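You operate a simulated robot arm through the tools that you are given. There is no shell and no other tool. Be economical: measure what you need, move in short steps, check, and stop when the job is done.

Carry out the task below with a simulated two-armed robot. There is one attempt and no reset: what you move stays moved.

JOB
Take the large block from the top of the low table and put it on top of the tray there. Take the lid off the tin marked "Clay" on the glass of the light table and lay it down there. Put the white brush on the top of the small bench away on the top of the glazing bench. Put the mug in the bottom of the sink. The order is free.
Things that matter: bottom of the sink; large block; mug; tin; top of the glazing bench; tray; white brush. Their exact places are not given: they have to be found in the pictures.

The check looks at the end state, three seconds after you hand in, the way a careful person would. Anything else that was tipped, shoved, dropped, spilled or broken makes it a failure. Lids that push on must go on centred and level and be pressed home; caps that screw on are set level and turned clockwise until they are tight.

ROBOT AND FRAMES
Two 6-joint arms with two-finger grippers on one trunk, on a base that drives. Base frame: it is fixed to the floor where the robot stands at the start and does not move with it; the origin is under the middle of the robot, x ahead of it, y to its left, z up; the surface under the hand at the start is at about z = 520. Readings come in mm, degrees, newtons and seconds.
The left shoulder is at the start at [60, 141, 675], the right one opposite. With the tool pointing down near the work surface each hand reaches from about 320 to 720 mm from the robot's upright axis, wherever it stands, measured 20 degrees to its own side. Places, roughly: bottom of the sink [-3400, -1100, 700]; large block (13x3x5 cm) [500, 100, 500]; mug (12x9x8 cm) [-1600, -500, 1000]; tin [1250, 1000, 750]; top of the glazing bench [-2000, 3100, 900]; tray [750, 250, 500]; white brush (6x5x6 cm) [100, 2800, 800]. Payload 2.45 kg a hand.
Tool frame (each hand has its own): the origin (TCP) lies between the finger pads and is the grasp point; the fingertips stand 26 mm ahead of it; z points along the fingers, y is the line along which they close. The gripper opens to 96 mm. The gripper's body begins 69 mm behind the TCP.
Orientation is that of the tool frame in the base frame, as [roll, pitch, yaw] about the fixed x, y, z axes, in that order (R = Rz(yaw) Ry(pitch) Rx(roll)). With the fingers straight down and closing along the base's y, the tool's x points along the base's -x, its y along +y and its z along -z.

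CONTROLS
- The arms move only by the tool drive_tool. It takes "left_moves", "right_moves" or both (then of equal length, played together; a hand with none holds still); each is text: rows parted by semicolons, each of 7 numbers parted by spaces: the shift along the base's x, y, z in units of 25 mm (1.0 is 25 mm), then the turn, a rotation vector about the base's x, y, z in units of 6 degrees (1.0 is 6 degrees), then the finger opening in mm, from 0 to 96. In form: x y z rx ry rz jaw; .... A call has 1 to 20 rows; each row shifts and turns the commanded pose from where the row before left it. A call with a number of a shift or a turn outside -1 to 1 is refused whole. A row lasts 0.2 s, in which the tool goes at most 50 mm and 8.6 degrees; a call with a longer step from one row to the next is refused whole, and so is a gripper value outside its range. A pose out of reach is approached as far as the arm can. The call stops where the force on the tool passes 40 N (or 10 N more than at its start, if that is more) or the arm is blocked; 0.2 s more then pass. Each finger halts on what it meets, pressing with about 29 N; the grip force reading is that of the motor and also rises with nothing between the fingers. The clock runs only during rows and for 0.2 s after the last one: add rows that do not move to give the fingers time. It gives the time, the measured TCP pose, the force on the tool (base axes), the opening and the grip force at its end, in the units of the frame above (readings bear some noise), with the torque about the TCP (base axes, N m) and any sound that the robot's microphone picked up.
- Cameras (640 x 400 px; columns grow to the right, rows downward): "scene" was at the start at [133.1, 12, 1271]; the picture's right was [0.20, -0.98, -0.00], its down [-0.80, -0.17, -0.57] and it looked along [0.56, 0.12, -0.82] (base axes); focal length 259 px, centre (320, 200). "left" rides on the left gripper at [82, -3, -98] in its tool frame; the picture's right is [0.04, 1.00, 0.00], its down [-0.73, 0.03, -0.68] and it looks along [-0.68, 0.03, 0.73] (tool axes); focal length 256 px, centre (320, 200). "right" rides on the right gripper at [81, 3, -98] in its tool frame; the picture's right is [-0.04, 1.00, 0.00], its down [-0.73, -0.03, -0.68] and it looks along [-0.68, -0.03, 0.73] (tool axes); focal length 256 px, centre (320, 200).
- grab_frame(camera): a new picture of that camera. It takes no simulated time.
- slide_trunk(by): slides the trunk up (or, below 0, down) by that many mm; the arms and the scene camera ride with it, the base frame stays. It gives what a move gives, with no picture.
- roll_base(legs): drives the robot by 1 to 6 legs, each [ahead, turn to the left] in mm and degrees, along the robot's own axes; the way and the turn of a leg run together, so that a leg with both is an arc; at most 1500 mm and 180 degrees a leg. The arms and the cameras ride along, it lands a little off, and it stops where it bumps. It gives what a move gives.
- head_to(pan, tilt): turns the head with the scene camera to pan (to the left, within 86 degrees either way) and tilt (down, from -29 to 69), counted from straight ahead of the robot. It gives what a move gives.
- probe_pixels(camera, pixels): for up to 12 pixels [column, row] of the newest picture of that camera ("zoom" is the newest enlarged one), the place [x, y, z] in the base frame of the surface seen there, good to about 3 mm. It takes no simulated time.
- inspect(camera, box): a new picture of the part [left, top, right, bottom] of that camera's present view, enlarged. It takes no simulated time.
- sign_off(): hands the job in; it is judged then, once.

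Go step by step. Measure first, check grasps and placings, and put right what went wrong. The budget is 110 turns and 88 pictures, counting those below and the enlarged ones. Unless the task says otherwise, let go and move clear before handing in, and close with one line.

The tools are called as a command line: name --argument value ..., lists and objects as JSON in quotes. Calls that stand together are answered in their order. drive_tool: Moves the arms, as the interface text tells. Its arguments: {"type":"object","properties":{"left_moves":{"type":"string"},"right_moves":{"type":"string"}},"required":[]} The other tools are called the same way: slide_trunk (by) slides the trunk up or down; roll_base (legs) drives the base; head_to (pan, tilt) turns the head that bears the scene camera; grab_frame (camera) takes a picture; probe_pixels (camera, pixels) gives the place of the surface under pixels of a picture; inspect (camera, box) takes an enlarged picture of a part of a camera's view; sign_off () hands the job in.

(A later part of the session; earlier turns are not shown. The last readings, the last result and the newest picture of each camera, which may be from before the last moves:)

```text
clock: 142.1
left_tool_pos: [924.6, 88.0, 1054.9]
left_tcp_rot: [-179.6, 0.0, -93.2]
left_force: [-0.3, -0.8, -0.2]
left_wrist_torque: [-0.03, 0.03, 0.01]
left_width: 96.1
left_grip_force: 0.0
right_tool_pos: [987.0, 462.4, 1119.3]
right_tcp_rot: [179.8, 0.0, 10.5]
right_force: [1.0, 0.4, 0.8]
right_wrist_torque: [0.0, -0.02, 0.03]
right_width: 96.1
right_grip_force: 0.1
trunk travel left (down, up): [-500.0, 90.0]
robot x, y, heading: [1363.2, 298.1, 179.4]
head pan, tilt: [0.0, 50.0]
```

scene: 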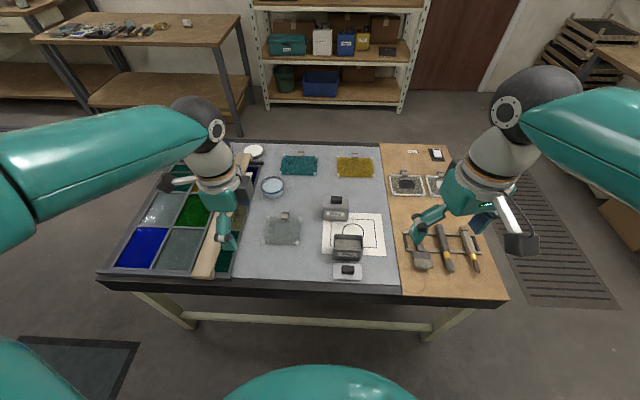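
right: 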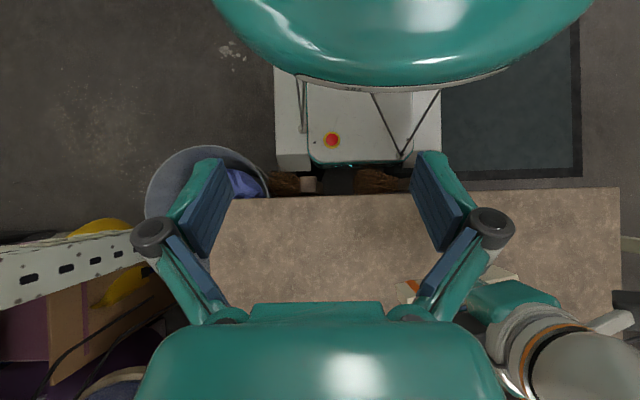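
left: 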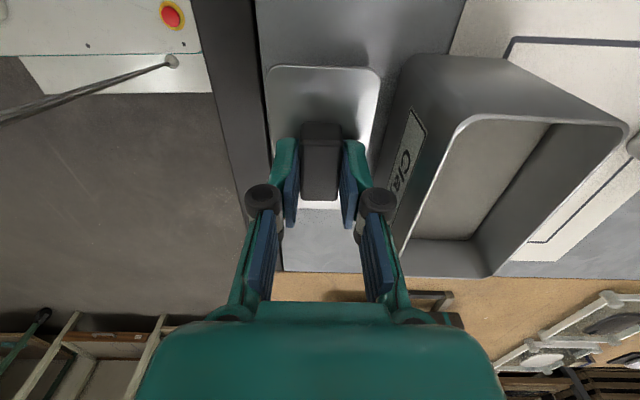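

Smooth now. Backing out east to x≈2250, then turning right to face north.

roll_base --legs '[[-890, 0], [0, -30]]'

roll_base --legs '[[0, -30]]'

roll_base --legs '[[0, -30]]'

head_to --pan 0 --tilt 30

grab_frame --camera "scene"

```text
clock: 148.6
left_tool_pos: [1785.5, 328.8, 1055.7]
left_tcp_rot: [-179.6, 0.0, -123.5]
left_force: [-0.6, 0.5, 0.8]
left_wrist_torque: [-0.02, -0.03, 0.0]
left_width: 96.0
left_grip_force: 0.0
right_tool_pos: [2028.9, 619.9, 1118.9]
right_tcp_rot: [180.0, 0.0, -19.7]
right_force: [-0.9, 0.4, -0.3]
right_wrist_torque: [0.0, 0.02, 0.0]
right_width: 95.9
right_grip_force: 0.0
trunk travel left (down, up): [-500.0, 90.0]
robot x, y, heading: [2257.1, 274.0, 149.0]
head pan, tilt: [0.0, 50.0]
```

```text
clock: 150.6
left_tool_pos: [1876.4, 558.8, 1055.3]
left_tcp_rot: [-179.6, 0.1, -153.4]
left_force: [-0.2, 0.5, 0.6]
left_wrist_torque: [-0.02, 0.01, 0.02]
left_width: 95.8
left_grip_force: 0.1
right_tool_pos: [2231.8, 688.2, 1119.8]
right_tcp_rot: [179.9, 0.1, -49.6]
right_force: [0.0, 0.0, -0.4]
right_wrist_torque: [-0.03, 0.01, 0.02]
right_width: 96.3
right_grip_force: 0.2
trunk travel left (down, up): [-500.0, 90.0]
robot x, y, heading: [2241.4, 264.9, 119.1]
head pan, tilt: [0.0, 50.0]
```

```text
clock: 152.7
left_tool_pos: [2072.1, 701.9, 1056.5]
left_tcp_rot: [-179.6, -0.1, 176.5]
left_force: [0.5, 0.4, -0.5]
left_wrist_torque: [0.01, -0.01, 0.0]
left_width: 95.9
left_grip_force: 0.1
right_tool_pos: [2445.5, 637.3, 1119.9]
right_tcp_rot: [179.9, 0.0, -79.7]
right_force: [-0.2, 0.6, -0.1]
right_wrist_torque: [-0.02, 0.0, -0.01]
right_width: 95.9
right_grip_force: 0.1
trunk travel left (down, up): [-500.0, 90.0]
robot x, y, heading: [2224.5, 262.8, 89.5]
head pan, tilt: [0.0, 50.0]
```

```text
clock: 153.5
left_tool_pos: [2071.0, 702.6, 1057.2]
left_tcp_rot: [-179.6, 0.0, 176.5]
left_force: [-0.1, 0.2, 0.1]
left_wrist_torque: [0.02, 0.01, -0.01]
left_width: 95.9
left_grip_force: 0.0
right_tool_pos: [2444.9, 638.4, 1121.7]
right_tcp_rot: [180.0, 0.0, -79.7]
right_force: [-0.7, -1.0, -0.1]
right_wrist_torque: [-0.02, -0.01, 0.02]
right_width: 96.0
right_grip_force: 0.1
trunk travel left (down, up): [-500.0, 90.0]
robot x, y, heading: [2225.2, 264.4, 89.5]
head pan, tilt: [0.0, 30.0]
```

```text
42 pictures are left
```

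scene: 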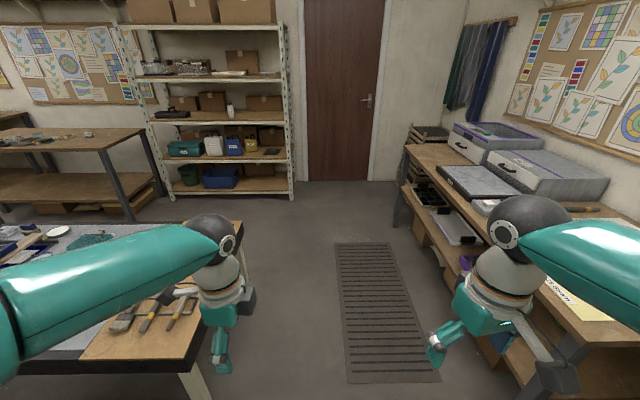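

The way north runs between the light table and the printer bench. Checking the corridor width.

probe_pixels --camera "scene" --pixels '[[405, 150], [450, 240], [480, 280], [460, 130], [600, 170], [240, 228], [205, 330], [320, 190], [295, 195], [135, 215], [150, 135], [395, 225]]'

```text
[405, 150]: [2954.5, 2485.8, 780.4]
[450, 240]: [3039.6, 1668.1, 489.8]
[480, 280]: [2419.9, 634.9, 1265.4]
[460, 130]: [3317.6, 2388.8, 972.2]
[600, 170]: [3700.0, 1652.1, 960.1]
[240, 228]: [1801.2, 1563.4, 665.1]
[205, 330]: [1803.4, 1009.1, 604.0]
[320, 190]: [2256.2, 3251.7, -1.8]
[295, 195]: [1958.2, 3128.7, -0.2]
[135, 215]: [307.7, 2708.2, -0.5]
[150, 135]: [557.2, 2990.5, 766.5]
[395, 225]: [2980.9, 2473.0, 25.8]
```

Corridor is wide. Driving north to y≈2100 and turning west.

roll_base --legs '[[1000, 0], [830, 0], [0, 30]]'

roll_base --legs '[[0, 30]]'

roll_base --legs '[[0, 30]]'

head_to --pan -20 --tilt 25

grab_frame --camera "scene"

```text
clock: 164.5
left_tool_pos: [1882.8, 2389.8, 1056.7]
left_tcp_rot: [-179.7, 0.0, -153.0]
left_force: [-0.7, -0.3, 0.3]
left_wrist_torque: [-0.01, -0.01, 0.01]
left_width: 96.1
left_grip_force: 0.0
right_tool_pos: [2239.2, 2522.1, 1120.3]
right_tcp_rot: [179.9, 0.0, -49.3]
right_force: [0.8, 0.6, -0.3]
right_wrist_torque: [-0.02, 0.02, 0.01]
right_width: 95.9
right_grip_force: 0.0
trunk travel left (down, up): [-500.0, 90.0]
robot x, y, heading: [2246.7, 2096.3, 120.0]
head pan, tilt: [0.0, 30.0]
```

```text
clock: 166.5
left_tool_pos: [1785.9, 2168.8, 1058.9]
left_tcp_rot: [-179.5, 0.0, -123.2]
left_force: [0.0, -0.8, 0.3]
left_wrist_torque: [-0.03, 0.0, 0.02]
left_width: 95.8
left_grip_force: 0.1
right_tool_pos: [2024.9, 2461.5, 1122.3]
right_tcp_rot: [179.9, 0.0, -19.3]
right_force: [0.0, 0.4, -0.3]
right_wrist_torque: [-0.02, -0.02, 0.0]
right_width: 95.8
right_grip_force: 0.1
trunk travel left (down, up): [-500.0, 90.0]
robot x, y, heading: [2257.1, 2115.7, 149.7]
head pan, tilt: [0.0, 30.0]
```

```text
clock: 168.5
left_tool_pos: [1821.6, 1926.0, 1057.9]
left_tcp_rot: [-179.7, 0.0, -93.2]
left_force: [0.1, -0.3, -0.7]
left_wrist_torque: [0.01, 0.0, 0.02]
left_width: 96.2
left_grip_force: 0.2
right_tool_pos: [1882.9, 2299.1, 1122.8]
right_tcp_rot: [179.9, 0.0, 10.6]
right_force: [0.6, 0.8, 0.1]
right_wrist_torque: [0.02, -0.02, 0.02]
right_width: 95.9
right_grip_force: 0.1
trunk travel left (down, up): [-500.0, 90.0]
robot x, y, heading: [2257.4, 2135.3, 179.5]
head pan, tilt: [0.0, 30.0]
```

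```text
clock: 169.4
left_tool_pos: [1820.7, 1926.3, 1058.1]
left_tcp_rot: [-179.6, 0.0, -93.2]
left_force: [-0.2, -0.2, 0.3]
left_wrist_torque: [-0.03, -0.04, 0.02]
left_width: 95.9
left_grip_force: 0.1
right_tool_pos: [1883.8, 2300.8, 1122.4]
right_tcp_rot: [179.8, 0.1, 10.6]
right_force: [0.2, 1.0, 0.2]
right_wrist_torque: [-0.02, -0.01, 0.01]
right_width: 96.1
right_grip_force: 0.1
trunk travel left (down, up): [-500.0, 90.0]
robot x, y, heading: [2257.5, 2136.8, 179.7]
head pan, tilt: [-20.0, 25.0]
```

```text
41 pictures are left
```

scene: 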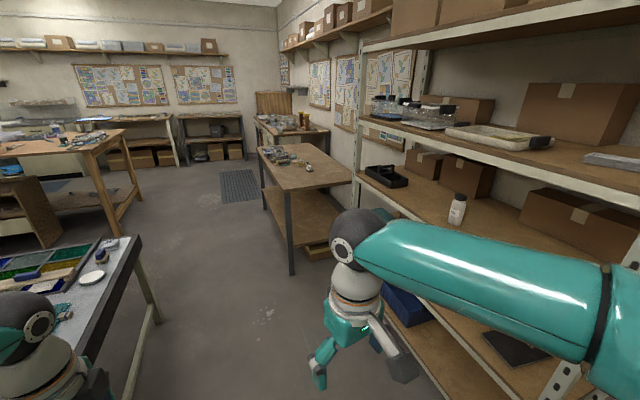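

Checking the shelf's front against my right arm, and the small bench's top items.

probe_pixels --camera "scene" --pixels '[[420, 300], [365, 180], [560, 380], [500, 200], [400, 50], [287, 190], [262, 150], [308, 168], [350, 175], [130, 250], [600, 120], [450, 140]]'

inspect --camera "scene" --box '[240, 100, 370, 200]'

```text
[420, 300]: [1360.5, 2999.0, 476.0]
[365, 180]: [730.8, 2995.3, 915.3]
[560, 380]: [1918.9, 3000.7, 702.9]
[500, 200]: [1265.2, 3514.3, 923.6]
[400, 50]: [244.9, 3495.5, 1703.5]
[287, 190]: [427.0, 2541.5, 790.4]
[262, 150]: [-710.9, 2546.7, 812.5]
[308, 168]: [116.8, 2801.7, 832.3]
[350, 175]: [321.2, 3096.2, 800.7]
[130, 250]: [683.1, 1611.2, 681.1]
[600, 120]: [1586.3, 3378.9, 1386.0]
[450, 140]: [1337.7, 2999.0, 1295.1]
```

```text
4.00 times, centred on (305, 150) of scene
```

zoom: 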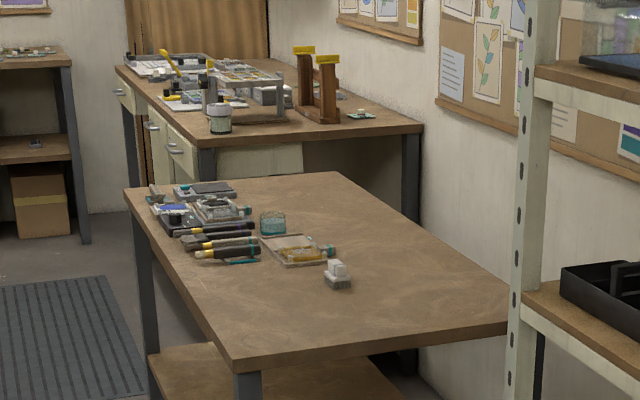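

The white brush stands alone at (117, 2801), z≈832, on the small bench. Driving west along y≈2135.

roll_base --legs '[[1050, 0], [1050, 0], [0, -30]]'

roll_base --legs '[[0, -30]]'

roll_base --legs '[[0, -30]]'

head_to --pan 0 --tilt 50

grab_frame --camera "scene"

```text
clock: 181.6
left_tool_pos: [-334.2, 2185.2, 1057.8]
left_tcp_rot: [-179.6, 0.1, -123.2]
left_force: [0.1, 0.0, -0.2]
left_wrist_torque: [-0.02, -0.03, 0.04]
left_width: 95.9
left_grip_force: 0.0
right_tool_pos: [-93.6, 2478.2, 1122.1]
right_tcp_rot: [179.9, -0.1, -19.3]
right_force: [0.3, -0.5, -0.2]
right_wrist_torque: [0.01, 0.01, 0.0]
right_width: 96.2
right_grip_force: 0.1
trunk travel left (down, up): [-500.0, 90.0]
robot x, y, heading: [136.8, 2132.2, 149.5]
head pan, tilt: [-20.0, 25.0]
```

```text
clock: 183.7
left_tool_pos: [-243.8, 2416.5, 1059.1]
left_tcp_rot: [-179.6, 0.0, -153.2]
left_force: [0.1, 0.9, 0.4]
left_wrist_torque: [0.0, -0.01, 0.02]
left_width: 95.9
left_grip_force: 0.1
right_tool_pos: [110.3, 2549.3, 1123.8]
right_tcp_rot: [179.9, 0.1, -49.4]
right_force: [-0.1, -0.1, 0.0]
right_wrist_torque: [0.0, -0.03, 0.03]
right_width: 96.0
right_grip_force: 0.0
trunk travel left (down, up): [-500.0, 90.0]
robot x, y, heading: [122.4, 2125.0, 119.4]
head pan, tilt: [-20.0, 25.0]
```

```text
clock: 185.7
left_tool_pos: [-48.4, 2562.1, 1058.6]
left_tcp_rot: [-179.6, -0.1, 176.6]
left_force: [-1.2, 0.1, -1.0]
left_wrist_torque: [-0.01, 0.0, -0.01]
left_width: 96.3
left_grip_force: 0.1
right_tool_pos: [325.3, 2499.1, 1124.0]
right_tcp_rot: [179.9, 0.1, -79.6]
right_force: [0.2, -0.6, 0.2]
right_wrist_torque: [0.03, -0.02, -0.01]
right_width: 96.1
right_grip_force: 0.0
trunk travel left (down, up): [-500.0, 90.0]
robot x, y, heading: [104.8, 2128.1, 89.7]
head pan, tilt: [-20.0, 25.0]
```

```text
clock: 186.6
left_tool_pos: [-48.6, 2562.2, 1059.7]
left_tcp_rot: [-179.6, 0.0, 176.6]
left_force: [0.3, 0.4, -0.7]
left_wrist_torque: [-0.02, 0.03, 0.0]
left_width: 95.8
left_grip_force: 0.1
right_tool_pos: [325.3, 2497.6, 1124.2]
right_tcp_rot: [179.9, 0.0, -79.7]
right_force: [-0.3, -0.2, -0.1]
right_wrist_torque: [0.0, -0.02, 0.01]
right_width: 96.0
right_grip_force: 0.0
trunk travel left (down, up): [-500.0, 90.0]
robot x, y, heading: [102.6, 2124.0, 89.3]
head pan, tilt: [0.0, 50.0]
```

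```text
39 pictures are left
```

scene: 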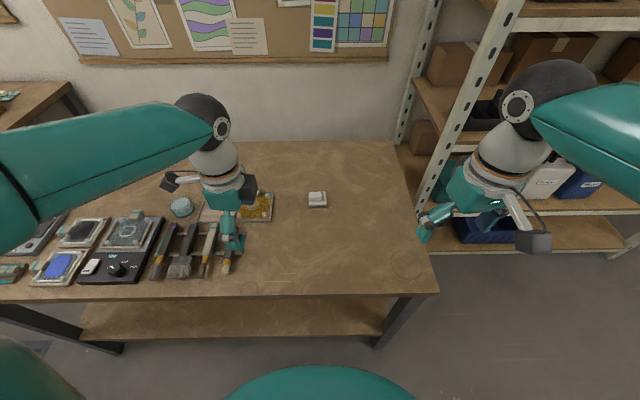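

The brush is straight ahead at (317,199). Driving 105 mm closer and measuring it enlarged.

roll_base --legs '[[105, 0]]'

inspect --camera "scene" --box '[285, 190, 355, 250]'

```text
clock: 187.8
left_tool_pos: [-46.9, 2669.4, 1059.0]
left_tcp_rot: [-179.5, 0.0, 176.5]
left_force: [0.1, 0.3, -0.7]
left_wrist_torque: [-0.06, 0.02, -0.02]
left_width: 95.9
left_grip_force: 0.0
right_tool_pos: [327.0, 2605.8, 1124.1]
right_tcp_rot: [180.0, -0.1, -79.6]
right_force: [-0.4, 0.9, -0.6]
right_wrist_torque: [-0.04, -0.03, 0.0]
right_width: 95.7
right_grip_force: 0.0
trunk travel left (down, up): [-500.0, 90.0]
robot x, y, heading: [104.6, 2230.9, 89.6]
head pan, tilt: [0.0, 50.0]
```

```text
6.67 times, centred on (320, 220) of scene
```

zoom: 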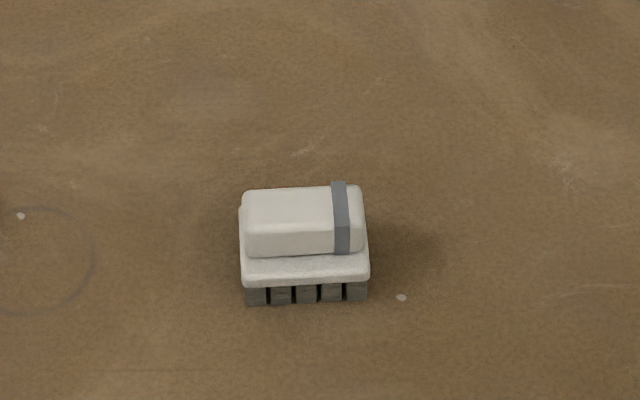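

A block brush with a handle ridge on top. Measuring the handle.

probe_pixels --camera "zoom" --pixels '[[247, 195], [358, 192], [247, 225], [360, 225], [300, 205], [300, 245], [245, 275], [365, 272], [300, 270], [300, 298], [320, 330], [250, 250]]'

```text
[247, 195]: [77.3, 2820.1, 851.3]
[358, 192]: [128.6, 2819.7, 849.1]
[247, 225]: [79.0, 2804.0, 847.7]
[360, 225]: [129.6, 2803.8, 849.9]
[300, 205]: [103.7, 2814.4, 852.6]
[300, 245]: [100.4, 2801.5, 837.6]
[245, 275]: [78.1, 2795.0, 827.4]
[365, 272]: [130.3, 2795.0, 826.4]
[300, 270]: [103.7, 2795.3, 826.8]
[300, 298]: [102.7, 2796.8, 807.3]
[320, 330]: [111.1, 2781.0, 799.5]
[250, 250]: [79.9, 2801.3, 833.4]
```

Handle: x 76–131, y≈2801–2822, z 828–851. Left hand goes above it, closing along y.

drive_tool --left_moves "0.755 0.71 -0.6 0 0 0.073 96;0.755 0.71 -0.6 0 0 0.073 80;0.755 0.71 -0.6 0 0 0.073 60;0.755 0.71 -0.6 0 0 0.073 50;0.755 0.71 -0.6 0 0 0.073 50;0.755 0.71 -0.6 0 0 0.073 50;0.755 0.71 -0.6 0 0 0.073 50;0.755 0.71 -0.6 0 0 0.073 50;0 0 0 0 0 0 50;0 0 0 0 0 0 50"

grab_frame --camera "left"

```text
clock: 190.0
left_tool_pos: [103.8, 2811.6, 939.9]
left_tcp_rot: [-179.6, 0.0, -179.9]
left_force: [-0.6, -0.4, 0.9]
left_wrist_torque: [0.0, 0.01, 0.0]
left_width: 49.8
left_grip_force: 0.0
right_tool_pos: [325.9, 2604.9, 1123.4]
right_tcp_rot: [179.9, 0.0, -79.6]
right_force: [0.4, -0.1, -0.4]
right_wrist_torque: [-0.01, 0.0, -0.02]
right_width: 96.1
right_grip_force: 0.1
trunk travel left (down, up): [-500.0, 90.0]
robot x, y, heading: [101.0, 2229.5, 89.4]
head pan, tilt: [0.0, 50.0]
```

```text
37 pictures are left
```

left: 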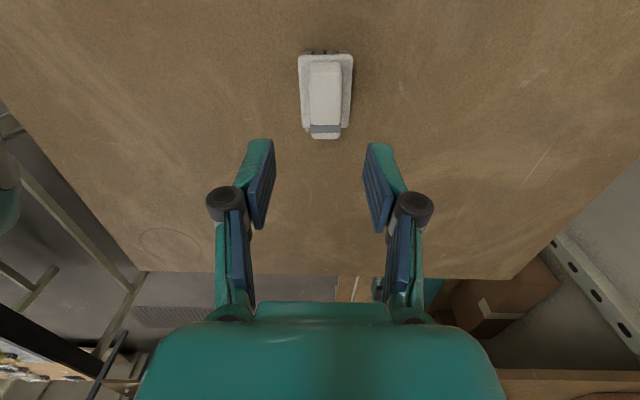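

Aligned (handle at cols 308–340). Descending to z≈856, gripping, lifting.

drive_tool --left_moves "0 0.03 -0.9 0 0 0 50;0 0.03 -0.9 0 0 0 50;0 0 -0.9 0 0 0 50;0 0 -0.68 0 0 0 50;0 0 0 0 0 0 50;0 0 0 0 0 0 0;0 0 0 0 0 0 0;0 0 0 0 0 0 0;0 0 0 0 0 0 0;0 0 0.5 0 0 0 0;0 0 0.8 0 0 0 0;0 0 1 0 0 0 0;0 0 1 0 0 0 0;0 0 1 0 0 0 0;0 0 0 0 0 0 0"

grab_frame --camera "left"

```text
clock: 193.2
left_tool_pos: [103.9, 2811.5, 964.6]
left_tcp_rot: [-179.6, 0.1, -179.9]
left_force: [0.1, 0.5, -0.1]
left_wrist_torque: [-0.02, 0.02, -0.01]
left_width: 22.9
left_grip_force: 29.2
right_tool_pos: [326.9, 2603.7, 1124.7]
right_tcp_rot: [179.8, 0.0, -79.6]
right_force: [0.0, -0.1, 0.7]
right_wrist_torque: [0.0, 0.01, -0.02]
right_width: 96.0
right_grip_force: 0.1
trunk travel left (down, up): [-500.0, 90.0]
robot x, y, heading: [105.0, 2233.2, 89.8]
head pan, tilt: [0.0, 50.0]
```

```text
36 pictures are left
```

left: 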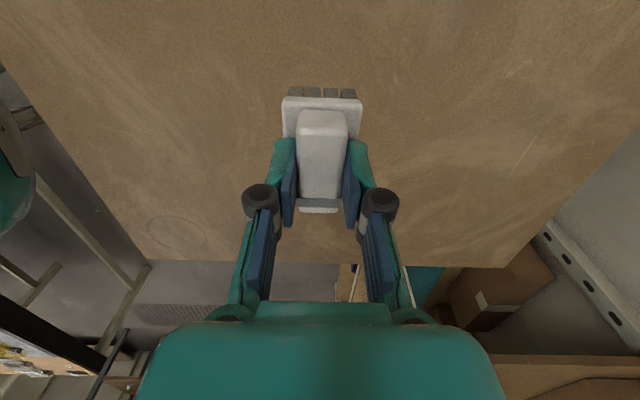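

The brush is held. Retracting the left hand, backing off and heading west toward the glazing bench.

drive_tool --left_moves "0 0 1 0 0 0 0;0 0 1 0 0 0 0;-1 -0.9 0.6 0 0 0 0;-1 -0.9 0.6 0 0 0 0;-1 -0.9 0.6 0 0 0 0;-1 -0.9 0.6 0 0 0 0;-1 -0.9 0 0 0 0 0;-1 -0.9 0 0 0 0 0"

roll_base --legs '[[-180, 0], [0, 30]]'

roll_base --legs '[[0, 30]]'

roll_base --legs '[[0, 30]]'

head_to --pan -30 --tilt 25

grab_frame --camera "scene"

```text
clock: 195.0
left_tool_pos: [-46.8, 2676.9, 1073.0]
left_tcp_rot: [-179.6, 0.0, -179.9]
left_force: [-0.1, -0.3, -0.9]
left_wrist_torque: [0.02, 0.0, 0.01]
left_width: 23.1
left_grip_force: 28.7
right_tool_pos: [325.7, 2602.9, 1125.0]
right_tcp_rot: [179.9, 0.0, -79.5]
right_force: [-0.1, -0.1, -0.4]
right_wrist_torque: [-0.01, 0.01, 0.0]
right_width: 95.9
right_grip_force: 0.1
trunk travel left (down, up): [-500.0, 90.0]
robot x, y, heading: [101.9, 2232.4, 89.7]
head pan, tilt: [0.0, 50.0]
```

```text
clock: 198.2
left_tool_pos: [-248.9, 2361.7, 1074.0]
left_tcp_rot: [-179.6, 0.0, -150.0]
left_force: [-1.0, -0.9, -1.0]
left_wrist_torque: [0.03, -0.01, -0.02]
left_width: 23.4
left_grip_force: 29.0
right_tool_pos: [110.6, 2483.8, 1124.5]
right_tcp_rot: [179.9, 0.0, -49.6]
right_force: [-1.1, 0.0, 0.0]
right_wrist_torque: [0.04, -0.01, 0.01]
right_width: 95.9
right_grip_force: 0.0
trunk travel left (down, up): [-500.0, 90.0]
robot x, y, heading: [120.0, 2061.7, 119.5]
head pan, tilt: [0.0, 50.0]
```

```text
clock: 200.2
left_tool_pos: [-352.8, 2135.7, 1073.5]
left_tcp_rot: [-179.6, 0.1, -119.8]
left_force: [-0.1, -0.1, -0.4]
left_wrist_torque: [0.0, -0.03, 0.02]
left_width: 23.2
left_grip_force: 29.3
right_tool_pos: [-103.2, 2420.8, 1125.2]
right_tcp_rot: [179.9, 0.0, -19.5]
right_force: [-0.2, 0.3, -0.7]
right_wrist_torque: [0.02, 0.0, 0.0]
right_width: 96.1
right_grip_force: 0.0
trunk travel left (down, up): [-500.0, 90.0]
robot x, y, heading: [128.0, 2077.2, 149.9]
head pan, tilt: [0.0, 50.0]
```

```text
clock: 202.3
left_tool_pos: [-318.3, 1886.4, 1073.6]
left_tcp_rot: [-179.6, -0.1, -89.6]
left_force: [0.3, -0.7, 0.2]
left_wrist_torque: [-0.03, -0.01, 0.02]
left_width: 22.9
left_grip_force: 29.5
right_tool_pos: [-246.9, 2258.5, 1125.5]
right_tcp_rot: [179.9, 0.0, 10.6]
right_force: [-0.4, 1.0, -1.0]
right_wrist_torque: [0.02, 0.0, 0.0]
right_width: 95.7
right_grip_force: 0.1
trunk travel left (down, up): [-500.0, 90.0]
robot x, y, heading: [130.0, 2093.3, 179.5]
head pan, tilt: [0.0, 50.0]
```

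```text
clock: 203.2
left_tool_pos: [-318.0, 1885.6, 1073.2]
left_tcp_rot: [-179.6, 0.0, -89.7]
left_force: [-0.6, -1.3, -0.9]
left_wrist_torque: [0.0, 0.01, 0.0]
left_width: 23.1
left_grip_force: 28.9
right_tool_pos: [-247.7, 2258.1, 1126.0]
right_tcp_rot: [179.9, -0.1, 10.7]
right_force: [-0.6, 0.2, 0.0]
right_wrist_torque: [0.01, 0.01, -0.01]
right_width: 96.0
right_grip_force: 0.0
trunk travel left (down, up): [-500.0, 90.0]
robot x, y, heading: [128.4, 2096.8, 179.6]
head pan, tilt: [-30.0, 25.0]
```

```text
35 pictures are left
```

scene: 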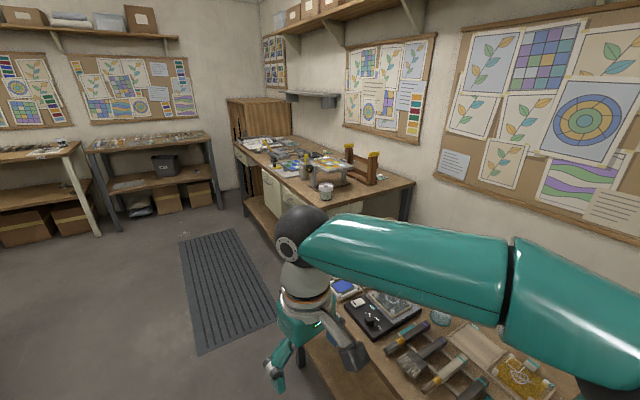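

probe_pixels --camera "scene" --pixels '[[335, 215], [412, 182], [300, 190], [237, 145], [395, 195], [345, 200], [330, 190], [375, 185], [290, 140], [180, 235], [350, 170], [265, 165]]'

inspect --camera "scene" --box '[225, 120, 425, 225]'

```text
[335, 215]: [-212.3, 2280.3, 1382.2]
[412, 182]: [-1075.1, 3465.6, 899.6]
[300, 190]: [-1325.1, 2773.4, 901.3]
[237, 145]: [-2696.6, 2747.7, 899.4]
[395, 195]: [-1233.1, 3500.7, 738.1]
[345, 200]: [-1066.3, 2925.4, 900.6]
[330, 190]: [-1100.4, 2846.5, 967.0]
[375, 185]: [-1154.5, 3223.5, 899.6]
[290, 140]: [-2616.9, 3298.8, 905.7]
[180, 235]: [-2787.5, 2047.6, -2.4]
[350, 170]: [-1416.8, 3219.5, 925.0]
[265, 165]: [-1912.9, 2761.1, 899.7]
```

```text
3.20 times, centred on (325, 172) of scene
```

zoom: 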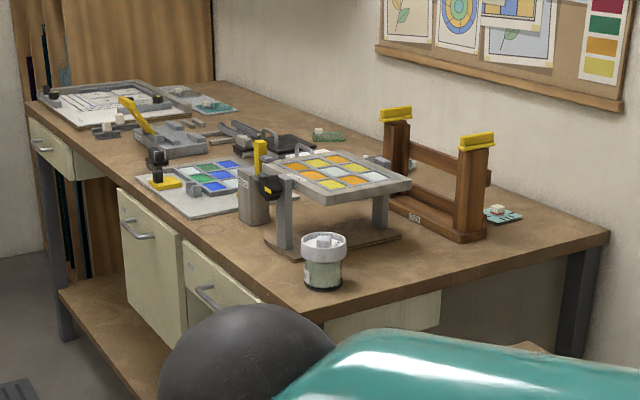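

The glazing bench top is z≈900, front y≈2750, right end x≈-1050. Free wood lies near (-1110, 3010), between the jar (-1100,2846) and the wooden frame. Raising the trunk 90 mm and driving there.

slide_trunk --by 88

roll_base --legs '[[1190, 0], [0, -30]]'

roll_base --legs '[[0, -30]]'

roll_base --legs '[[0, -30]]'

head_to --pan 0 --tilt 45

grab_frame --camera "scene"

```text
clock: 204.4
left_tool_pos: [-318.2, 1886.9, 1162.8]
left_tcp_rot: [-179.6, 0.1, -89.7]
left_force: [0.8, 0.6, 0.1]
left_wrist_torque: [0.01, -0.01, -0.01]
left_width: 23.1
left_grip_force: 29.2
right_tool_pos: [-245.8, 2258.1, 1213.3]
right_tcp_rot: [179.9, 0.0, 10.7]
right_force: [0.4, -0.1, 0.8]
right_wrist_torque: [0.05, 0.01, 0.0]
right_width: 95.9
right_grip_force: 0.1
trunk travel left (down, up): [-588.0, 2.0]
robot x, y, heading: [126.8, 2096.5, 179.3]
head pan, tilt: [-30.0, 25.0]
```

```text
clock: 212.2
left_tool_pos: [-1544.3, 2153.1, 1162.4]
left_tcp_rot: [-179.5, 0.1, -120.1]
left_force: [-0.1, 1.3, -1.0]
left_wrist_torque: [0.03, -0.03, -0.01]
left_width: 23.3
left_grip_force: 29.1
right_tool_pos: [-1293.0, 2438.0, 1215.0]
right_tcp_rot: [179.9, -0.1, -19.8]
right_force: [0.6, -1.0, 0.4]
right_wrist_torque: [-0.03, 0.0, -0.03]
right_width: 96.0
right_grip_force: 0.1
trunk travel left (down, up): [-588.0, 2.0]
robot x, y, heading: [-1064.0, 2091.7, 149.3]
head pan, tilt: [-30.0, 25.0]
```

```text
clock: 214.2
left_tool_pos: [-1450.9, 2386.1, 1163.9]
left_tcp_rot: [-179.6, 0.0, -150.0]
left_force: [0.0, 0.3, -0.8]
left_wrist_torque: [0.03, -0.05, 0.01]
left_width: 22.9
left_grip_force: 28.2
right_tool_pos: [-1092.2, 2509.3, 1214.8]
right_tcp_rot: [179.9, 0.0, -49.7]
right_force: [0.4, 0.3, -0.6]
right_wrist_torque: [0.01, -0.01, -0.01]
right_width: 96.0
right_grip_force: 0.1
trunk travel left (down, up): [-588.0, 2.0]
robot x, y, heading: [-1082.6, 2086.9, 119.2]
head pan, tilt: [-30.0, 25.0]
```

```text
clock: 216.3
left_tool_pos: [-1250.4, 2530.9, 1163.5]
left_tcp_rot: [-179.6, 0.0, -180.0]
left_force: [-0.5, -0.2, -1.4]
left_wrist_torque: [-0.01, 0.01, 0.01]
left_width: 23.1
left_grip_force: 28.9
right_tool_pos: [-878.5, 2457.3, 1214.6]
right_tcp_rot: [180.0, 0.0, -79.8]
right_force: [-0.7, -0.2, 0.0]
right_wrist_torque: [-0.01, 0.0, -0.01]
right_width: 95.9
right_grip_force: 0.0
trunk travel left (down, up): [-588.0, 2.0]
robot x, y, heading: [-1100.0, 2086.8, 89.6]
head pan, tilt: [-30.0, 25.0]
```

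```text
clock: 217.2
left_tool_pos: [-1251.1, 2531.2, 1163.7]
left_tcp_rot: [-179.7, 0.1, 180.0]
left_force: [-0.8, -0.4, 0.0]
left_wrist_torque: [-0.02, -0.01, -0.02]
left_width: 23.0
left_grip_force: 29.5
right_tool_pos: [-877.6, 2456.4, 1215.4]
right_tcp_rot: [180.0, -0.1, -79.7]
right_force: [-0.6, 0.9, -0.2]
right_wrist_torque: [0.02, -0.01, 0.01]
right_width: 95.8
right_grip_force: 0.0
trunk travel left (down, up): [-588.0, 2.0]
robot x, y, heading: [-1101.6, 2084.3, 89.1]
head pan, tilt: [0.0, 45.0]
```

```text
33 pictures are left
```

scene: 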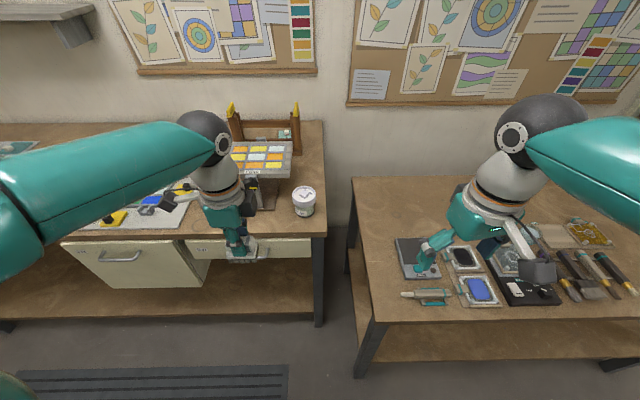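

Spot behind/right of the jar near (310,165) is clear. Measuring it, the jar and the small bench's left end.

probe_pixels --camera "scene" --pixels '[[310, 165], [312, 135], [303, 200], [322, 200], [318, 235], [355, 185], [375, 318], [310, 180], [295, 170], [318, 155], [300, 190], [360, 370]]'

inspect --camera "scene" --box '[220, 90, 350, 270]'

```text
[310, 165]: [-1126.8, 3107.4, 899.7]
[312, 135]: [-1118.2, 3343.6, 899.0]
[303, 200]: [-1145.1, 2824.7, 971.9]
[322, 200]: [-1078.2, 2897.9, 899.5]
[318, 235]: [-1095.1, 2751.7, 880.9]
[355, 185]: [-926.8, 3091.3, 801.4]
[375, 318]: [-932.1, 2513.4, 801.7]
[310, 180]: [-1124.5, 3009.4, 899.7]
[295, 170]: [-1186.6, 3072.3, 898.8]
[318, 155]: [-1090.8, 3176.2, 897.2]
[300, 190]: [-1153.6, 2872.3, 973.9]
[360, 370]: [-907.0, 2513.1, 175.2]
```

```text
2.22 times, centred on (285, 180) of scene
```

zoom: 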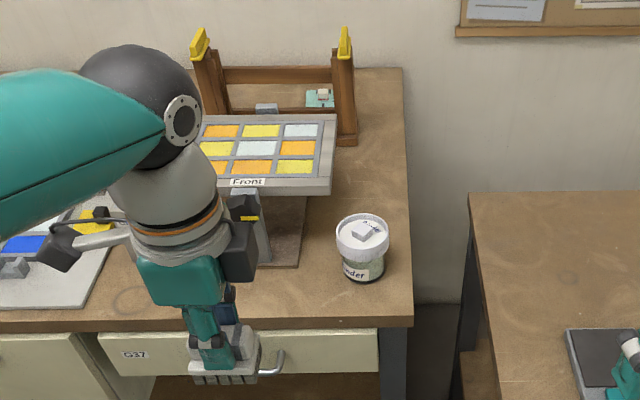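

The small bench's left end (x≈-940) narrows the approach, so a nearer spot is better: the bare front strip by the ring mark (zoom (130,300)). Measuring that area.

probe_pixels --camera "zoom" --pixels '[[130, 300], [110, 315], [150, 285], [285, 300], [290, 264], [262, 264], [270, 315], [85, 300], [250, 185], [330, 190], [365, 275], [320, 300]]'

```text
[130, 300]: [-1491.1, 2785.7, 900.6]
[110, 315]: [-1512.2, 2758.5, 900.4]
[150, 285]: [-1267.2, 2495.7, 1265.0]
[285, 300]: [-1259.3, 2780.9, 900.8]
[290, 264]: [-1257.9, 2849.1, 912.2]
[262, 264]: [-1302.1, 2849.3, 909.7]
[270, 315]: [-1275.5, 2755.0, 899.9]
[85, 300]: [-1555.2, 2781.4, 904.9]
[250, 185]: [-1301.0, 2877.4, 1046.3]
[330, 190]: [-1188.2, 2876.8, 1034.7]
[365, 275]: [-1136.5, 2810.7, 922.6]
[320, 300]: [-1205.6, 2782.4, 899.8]
```

Strip in front of the stand is y 2752–2849; left of the stand near (-1430, 2800) looks open. Shifting the base left by ~250 mm and closer.

roll_base --legs '[[0, 30]]'

roll_base --legs '[[0, 30], [270, 0]]'

roll_base --legs '[[0, -30]]'

roll_base --legs '[[0, -30]]'

grab_frame --camera "scene"

```text
clock: 219.3
left_tool_pos: [-1452.9, 2393.7, 1164.3]
left_tcp_rot: [-179.6, 0.0, -149.9]
left_force: [-0.3, -0.4, -0.3]
left_wrist_torque: [0.01, 0.03, 0.01]
left_width: 22.9
left_grip_force: 29.0
right_tool_pos: [-1092.5, 2517.3, 1213.9]
right_tcp_rot: [179.9, -0.1, -49.7]
right_force: [-0.6, -0.2, 0.7]
right_wrist_torque: [-0.01, -0.01, 0.0]
right_width: 96.1
right_grip_force: 0.0
trunk travel left (down, up): [-588.0, 2.0]
robot x, y, heading: [-1084.1, 2095.7, 119.5]
head pan, tilt: [0.0, 45.0]
```

```text
clock: 222.9
left_tool_pos: [-1792.3, 2307.3, 1163.6]
left_tcp_rot: [-179.6, 0.1, -119.8]
left_force: [0.1, 0.0, -0.9]
left_wrist_torque: [0.03, -0.03, -0.01]
left_width: 22.8
left_grip_force: 29.4
right_tool_pos: [-1542.9, 2593.4, 1215.3]
right_tcp_rot: [180.0, -0.1, -19.5]
right_force: [-0.6, -0.1, 0.4]
right_wrist_torque: [0.03, -0.06, 0.01]
right_width: 96.0
right_grip_force: 0.0
trunk travel left (down, up): [-588.0, 2.0]
robot x, y, heading: [-1316.4, 2239.4, 149.8]
head pan, tilt: [0.0, 45.0]
```

```text
clock: 224.9
left_tool_pos: [-1694.5, 2535.5, 1163.9]
left_tcp_rot: [-179.7, 0.0, -149.7]
left_force: [0.1, -0.1, -0.4]
left_wrist_torque: [0.01, 0.0, 0.02]
left_width: 23.3
left_grip_force: 29.5
right_tool_pos: [-1336.0, 2661.1, 1215.2]
right_tcp_rot: [179.9, 0.0, -49.3]
right_force: [-0.3, -0.3, -0.4]
right_wrist_torque: [0.02, 0.0, 0.02]
right_width: 96.2
right_grip_force: 0.0
trunk travel left (down, up): [-588.0, 2.0]
robot x, y, heading: [-1333.2, 2231.5, 119.9]
head pan, tilt: [0.0, 45.0]
```

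```text
clock: 226.9
left_tool_pos: [-1491.1, 2676.0, 1165.9]
left_tcp_rot: [-179.6, 0.0, -179.9]
left_force: [0.3, -0.4, -1.2]
left_wrist_torque: [0.01, 0.01, -0.02]
left_width: 23.1
left_grip_force: 29.5
right_tool_pos: [-1118.8, 2601.9, 1216.8]
right_tcp_rot: [179.8, 0.0, -79.6]
right_force: [0.1, 0.3, -0.3]
right_wrist_torque: [-0.02, 0.02, -0.02]
right_width: 96.0
right_grip_force: 0.0
trunk travel left (down, up): [-588.0, 2.0]
robot x, y, heading: [-1353.3, 2231.2, 89.9]
head pan, tilt: [0.0, 45.0]
```

```text
31 pictures are left
```

scene: 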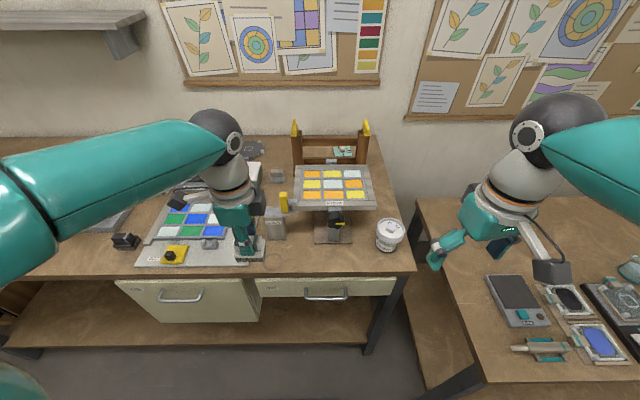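

There's bare wood at about (290,255), between the panel mat (ends col 266) and the stand (col 315).

probe_pixels --camera "scene" --pixels '[[290, 255], [290, 268], [265, 262], [267, 242], [314, 243], [275, 237], [284, 237], [290, 245], [335, 262], [352, 243], [283, 195], [275, 210]]'

```text
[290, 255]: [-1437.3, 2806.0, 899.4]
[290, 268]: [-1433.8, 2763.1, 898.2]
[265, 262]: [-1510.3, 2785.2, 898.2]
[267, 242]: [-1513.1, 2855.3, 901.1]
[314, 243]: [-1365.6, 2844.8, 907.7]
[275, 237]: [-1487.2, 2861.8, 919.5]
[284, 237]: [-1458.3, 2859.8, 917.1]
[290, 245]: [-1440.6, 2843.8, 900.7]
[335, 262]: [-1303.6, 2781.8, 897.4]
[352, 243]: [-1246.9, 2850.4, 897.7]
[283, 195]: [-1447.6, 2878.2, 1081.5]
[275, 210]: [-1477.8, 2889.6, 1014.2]
```

Target (-1390, 2790): clear of the grey box and the stand. Moving over it, then part way down and checking.

drive_tool --left_moves "0.81 0.91 0 0 0 0 0;0.81 0.91 0 0 0 0 0;0.81 0.91 0 0 0 0 0;0.81 0.91 0 0 0 0 0;0.81 0.91 0 0 0 0 0;0 0 -1 0 0 0 0;0 0 -1 0 0 0 0;0 0 -1 0 0 0 0;0 0 -1 0 0 0 0;0 0 -1 0 0 0 0;0 0 -1 0 0 0 0;0 0 -1 0 0 0 0;0 0 0 0 0 0 0"

grab_frame --camera "left"

inspect --camera "scene" --box '[210, 150, 400, 290]'

```text
clock: 229.8
left_tool_pos: [-1388.8, 2788.7, 990.0]
left_tcp_rot: [-179.6, 0.0, 179.9]
left_force: [0.7, 0.0, -0.1]
left_wrist_torque: [-0.02, 0.0, -0.05]
left_width: 22.8
left_grip_force: 29.5
right_tool_pos: [-1118.0, 2602.3, 1218.4]
right_tcp_rot: [179.8, 0.0, -79.7]
right_force: [-0.4, -0.8, -0.6]
right_wrist_torque: [-0.03, 0.0, 0.0]
right_width: 96.2
right_grip_force: 0.0
trunk travel left (down, up): [-588.0, 2.0]
robot x, y, heading: [-1352.7, 2232.2, 89.6]
head pan, tilt: [0.0, 45.0]
```

```text
30 pictures are left
```

left: 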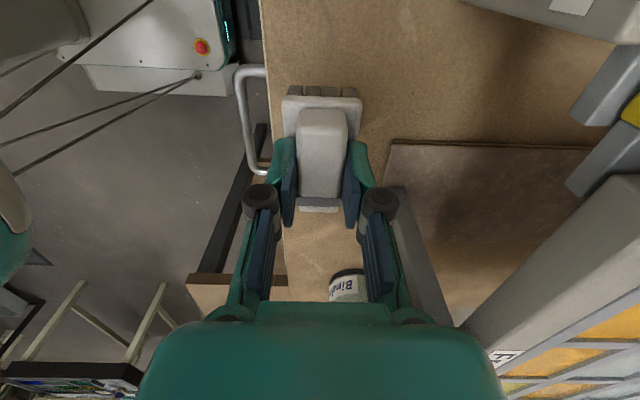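

```text
2.86 times, centred on (305, 220) of scene
```

zoom: 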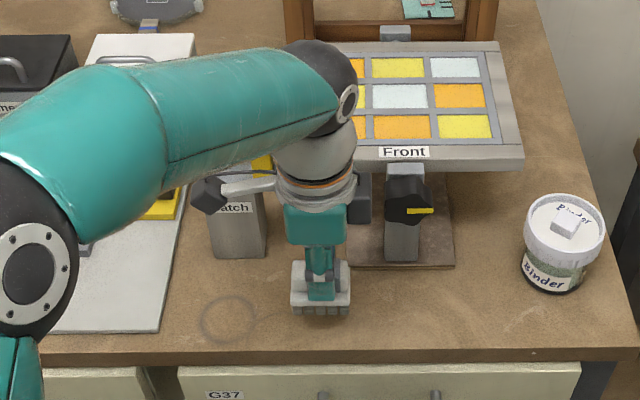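

Clear on all sides. Lowering to contact in small steps.

drive_tool --left_moves "0 0 -0.8 0 0 0 0;0 0 -0.4 0 0 0 0;0 0 -0.1 0 0 0 0;0 0 -0.08 0 0 0 0;0 0 0 0 0 0 0"

```text
clock: 230.9
left_tool_pos: [-1389.8, 2789.1, 956.0]
left_tcp_rot: [-179.6, 0.0, -180.0]
left_force: [-0.4, -0.1, 0.0]
left_wrist_torque: [-0.01, 0.02, -0.04]
left_width: 23.2
left_grip_force: 29.1
right_tool_pos: [-1118.6, 2601.8, 1216.9]
right_tcp_rot: [179.9, -0.1, -79.7]
right_force: [0.5, -0.6, -0.3]
right_wrist_torque: [0.01, -0.01, -0.03]
right_width: 96.0
right_grip_force: 0.1
trunk travel left (down, up): [-588.0, 2.0]
robot x, y, heading: [-1354.2, 2232.5, 89.7]
head pan, tilt: [0.0, 45.0]
```

drive_tool --left_moves "0 0 -0.06 0 0 0 0;0 0 -0.06 0 0 0 0;0 0 -0.06 0 0 0 0;0 0 0 0 0 0 0"

```text
clock: 231.9
left_tool_pos: [-1389.4, 2789.7, 953.4]
left_tcp_rot: [-179.9, 0.0, -179.9]
left_force: [-0.7, 0.4, 22.0]
left_wrist_torque: [0.01, 0.06, 0.0]
left_width: 23.3
left_grip_force: 29.2
right_tool_pos: [-1118.8, 2599.7, 1218.3]
right_tcp_rot: [179.9, 0.1, -79.6]
right_force: [-0.4, 0.0, -0.6]
right_wrist_torque: [0.02, -0.02, 0.0]
right_width: 96.1
right_grip_force: 0.2
trunk travel left (down, up): [-588.0, 2.0]
robot x, y, heading: [-1357.2, 2227.1, 89.8]
head pan, tilt: [0.0, 45.0]
```

Contact. Releasing, rising, retracting.

drive_tool --left_moves "0 0 0.06 0 0 0 30;0 0 0 0 0 0 46;0 0 0 0 0 0 46;0 0 0 0 0 0 46;0 0 0.5 0 0 0 46;0 0 1 0 0 0 46;0 0 1 0 0 0 46;0 0 1 0 0 0 46;0 0 1 0 0 0 46;0 0 1 0 0 0 46;0 0 1 0 0 0 46;0 0 1 0 0 0 46;0 0 1 0 0 0 46;-0.9 -0.9 0 0 0 0 96;-0.9 -0.9 0 0 0 0 96;-0.9 -0.9 0 0 0 0 96;-0.9 -0.9 0 0 0 0 96;-0.9 -0.9 0 0 0 0 96"

inspect --camera "scene" --box '[210, 150, 400, 290]'

head_to --pan 86 --tilt 25

grab_frame --camera "scene"

```text
clock: 235.8
left_tool_pos: [-1501.9, 2675.6, 1164.8]
left_tcp_rot: [-179.6, 0.0, -179.9]
left_force: [-0.1, -0.4, 0.3]
left_wrist_torque: [0.02, 0.01, 0.0]
left_width: 95.8
left_grip_force: 0.1
right_tool_pos: [-1120.2, 2600.0, 1218.0]
right_tcp_rot: [179.9, -0.1, -79.5]
right_force: [-0.1, -0.2, 0.4]
right_wrist_torque: [0.01, -0.02, 0.01]
right_width: 95.8
right_grip_force: 0.2
trunk travel left (down, up): [-588.0, 2.0]
robot x, y, heading: [-1356.4, 2232.8, 89.7]
head pan, tilt: [0.0, 45.0]
```

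```text
2.86 times, centred on (305, 220) of scene
```

zoom: 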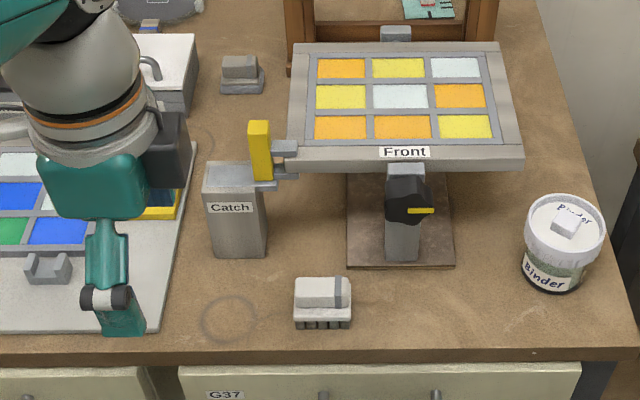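

```text
clock: 237.3
left_tool_pos: [-1500.4, 2677.7, 1165.1]
left_tcp_rot: [-179.6, 0.0, -179.9]
left_force: [-0.7, -0.5, -0.3]
left_wrist_torque: [0.03, -0.03, 0.0]
left_width: 96.2
left_grip_force: 0.0
right_tool_pos: [-1117.9, 2601.7, 1217.0]
right_tcp_rot: [179.9, 0.0, -79.6]
right_force: [-0.3, -0.2, -0.6]
right_wrist_torque: [0.0, -0.05, 0.02]
right_width: 95.9
right_grip_force: 0.1
trunk travel left (down, up): [-588.0, 2.0]
robot x, y, heading: [-1350.7, 2226.6, 89.5]
head pan, tilt: [85.9, 25.0]
```

```text
27 pictures are left
```

scene: 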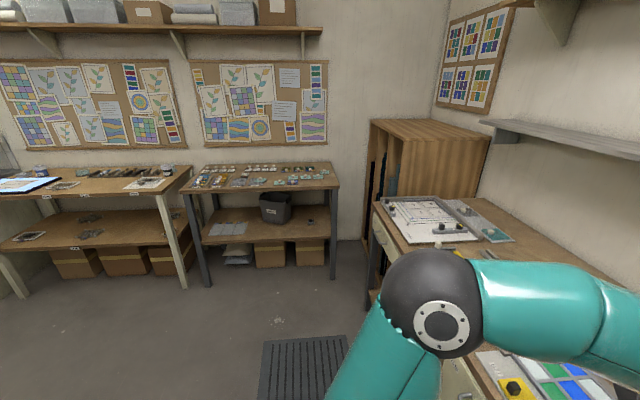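

Brush stands upright on the glazing bench. Now the mug: turn west and drive to x≈-2350, then look south.

roll_base --legs '[[-100, 0], [0, 30]]'

roll_base --legs '[[0, 30]]'

roll_base --legs '[[0, 30], [980, 0]]'

roll_base --legs '[[0, 35]]'

head_to --pan 55 --tilt 25

grab_frame --camera "scene"

```text
clock: 240.2
left_tool_pos: [-1704.3, 2441.5, 1165.1]
left_tcp_rot: [-179.6, 0.0, -150.0]
left_force: [-0.2, -1.0, -0.1]
left_wrist_torque: [0.03, -0.01, -0.01]
left_width: 96.1
left_grip_force: 0.0
right_tool_pos: [-1334.4, 2567.1, 1216.4]
right_tcp_rot: [179.9, 0.0, -49.8]
right_force: [0.4, -0.8, -0.4]
right_wrist_torque: [0.03, -0.02, 0.02]
right_width: 96.0
right_grip_force: 0.2
trunk travel left (down, up): [-588.0, 2.0]
robot x, y, heading: [-1338.9, 2137.3, 119.6]
head pan, tilt: [85.9, 25.0]
```

```text
clock: 242.2
left_tool_pos: [-1808.6, 2217.0, 1164.1]
left_tcp_rot: [-179.7, 0.0, -120.0]
left_force: [0.2, -0.8, -0.4]
left_wrist_torque: [-0.02, 0.03, -0.03]
left_width: 95.9
left_grip_force: 0.0
right_tool_pos: [-1552.6, 2511.8, 1216.0]
right_tcp_rot: [179.9, 0.1, -19.6]
right_force: [-0.3, -0.1, 0.0]
right_wrist_torque: [-0.01, 0.04, -0.02]
right_width: 96.2
right_grip_force: 0.0
trunk travel left (down, up): [-588.0, 2.0]
robot x, y, heading: [-1329.0, 2150.8, 149.6]
head pan, tilt: [85.9, 25.0]
```

```text
clock: 249.0
left_tool_pos: [-2758.4, 1972.7, 1165.1]
left_tcp_rot: [-179.6, 0.0, -90.1]
left_force: [-0.5, 0.1, 0.4]
left_wrist_torque: [0.01, -0.01, 0.0]
left_width: 95.9
left_grip_force: 0.1
right_tool_pos: [-2682.4, 2355.2, 1218.2]
right_tcp_rot: [179.9, 0.0, 10.2]
right_force: [-0.5, -0.6, -0.5]
right_wrist_torque: [0.05, 0.01, 0.02]
right_width: 95.8
right_grip_force: 0.1
trunk travel left (down, up): [-588.0, 2.0]
robot x, y, heading: [-2308.1, 2157.5, 179.5]
head pan, tilt: [85.9, 25.0]
```

```text
clock: 251.3
left_tool_pos: [-2571.2, 1751.2, 1166.2]
left_tcp_rot: [-179.6, 0.0, -55.2]
left_force: [0.7, 0.3, 0.7]
left_wrist_torque: [0.0, 0.02, 0.01]
left_width: 96.1
left_grip_force: 0.0
right_tool_pos: [-2727.8, 2106.7, 1218.9]
right_tcp_rot: [179.9, -0.1, 45.3]
right_force: [0.0, -0.2, -1.1]
right_wrist_torque: [0.01, -0.02, 0.01]
right_width: 95.9
right_grip_force: 0.0
trunk travel left (down, up): [-588.0, 2.0]
robot x, y, heading: [-2324.1, 2175.4, -145.1]
head pan, tilt: [85.9, 25.0]
```

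```text
clock: 252.3
left_tool_pos: [-2569.4, 1751.8, 1166.8]
left_tcp_rot: [-179.6, 0.0, -55.1]
left_force: [-0.2, -0.4, 0.1]
left_wrist_torque: [-0.02, 0.0, 0.02]
left_width: 96.1
left_grip_force: 0.1
right_tool_pos: [-2727.2, 2109.2, 1217.7]
right_tcp_rot: [179.8, 0.0, 45.2]
right_force: [0.5, 0.1, 0.3]
right_wrist_torque: [-0.01, 0.08, 0.0]
right_width: 96.1
right_grip_force: 0.1
trunk travel left (down, up): [-588.0, 2.0]
robot x, y, heading: [-2321.1, 2173.2, -145.4]
head pan, tilt: [55.0, 25.0]
```

```text
26 pictures are left
```

scene: 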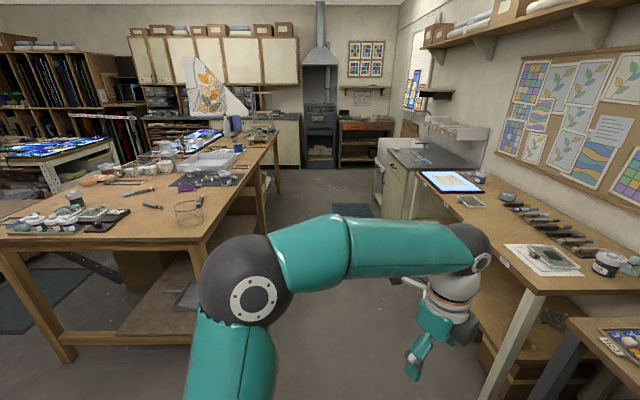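

Workbench at left, sink unit at (425,155) beyond the west bench. Probing the corridor and looking for the mug on the workbench.

probe_pixels --camera "scene" --pixels '[[190, 245], [270, 150], [520, 290], [420, 180], [405, 215], [375, 160], [385, 150], [280, 180], [235, 160], [340, 180], [440, 150], [205, 163]]'

inspect --camera "scene" --box '[120, 110, 300, 220]'

inspect --camera "scene" --box '[340, 100, 520, 210]'

```text
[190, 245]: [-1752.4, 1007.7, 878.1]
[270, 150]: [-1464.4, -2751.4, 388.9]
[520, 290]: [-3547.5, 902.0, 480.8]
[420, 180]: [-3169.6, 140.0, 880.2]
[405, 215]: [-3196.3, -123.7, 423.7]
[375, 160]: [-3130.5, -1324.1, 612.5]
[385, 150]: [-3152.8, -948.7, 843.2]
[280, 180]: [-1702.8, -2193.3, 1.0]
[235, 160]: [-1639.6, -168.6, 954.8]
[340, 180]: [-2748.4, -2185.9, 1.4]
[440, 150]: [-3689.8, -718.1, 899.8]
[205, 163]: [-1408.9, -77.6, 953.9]
```

```text
3.56 times, centred on (210, 165) of scene
```

zoom: 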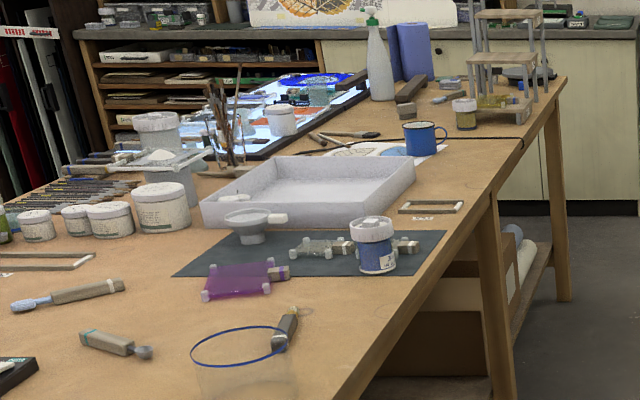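

```text
3.56 times, centred on (430, 155) of scene
```

zoom: 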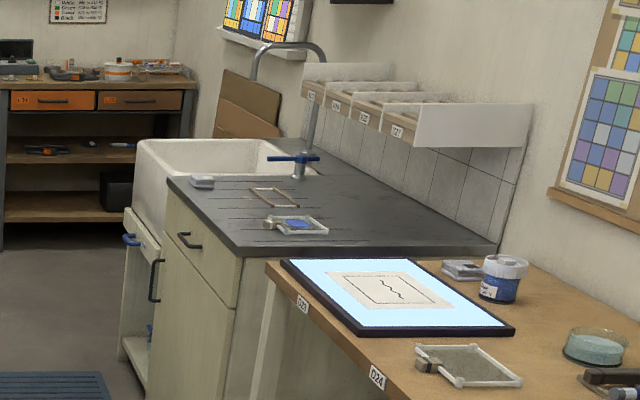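

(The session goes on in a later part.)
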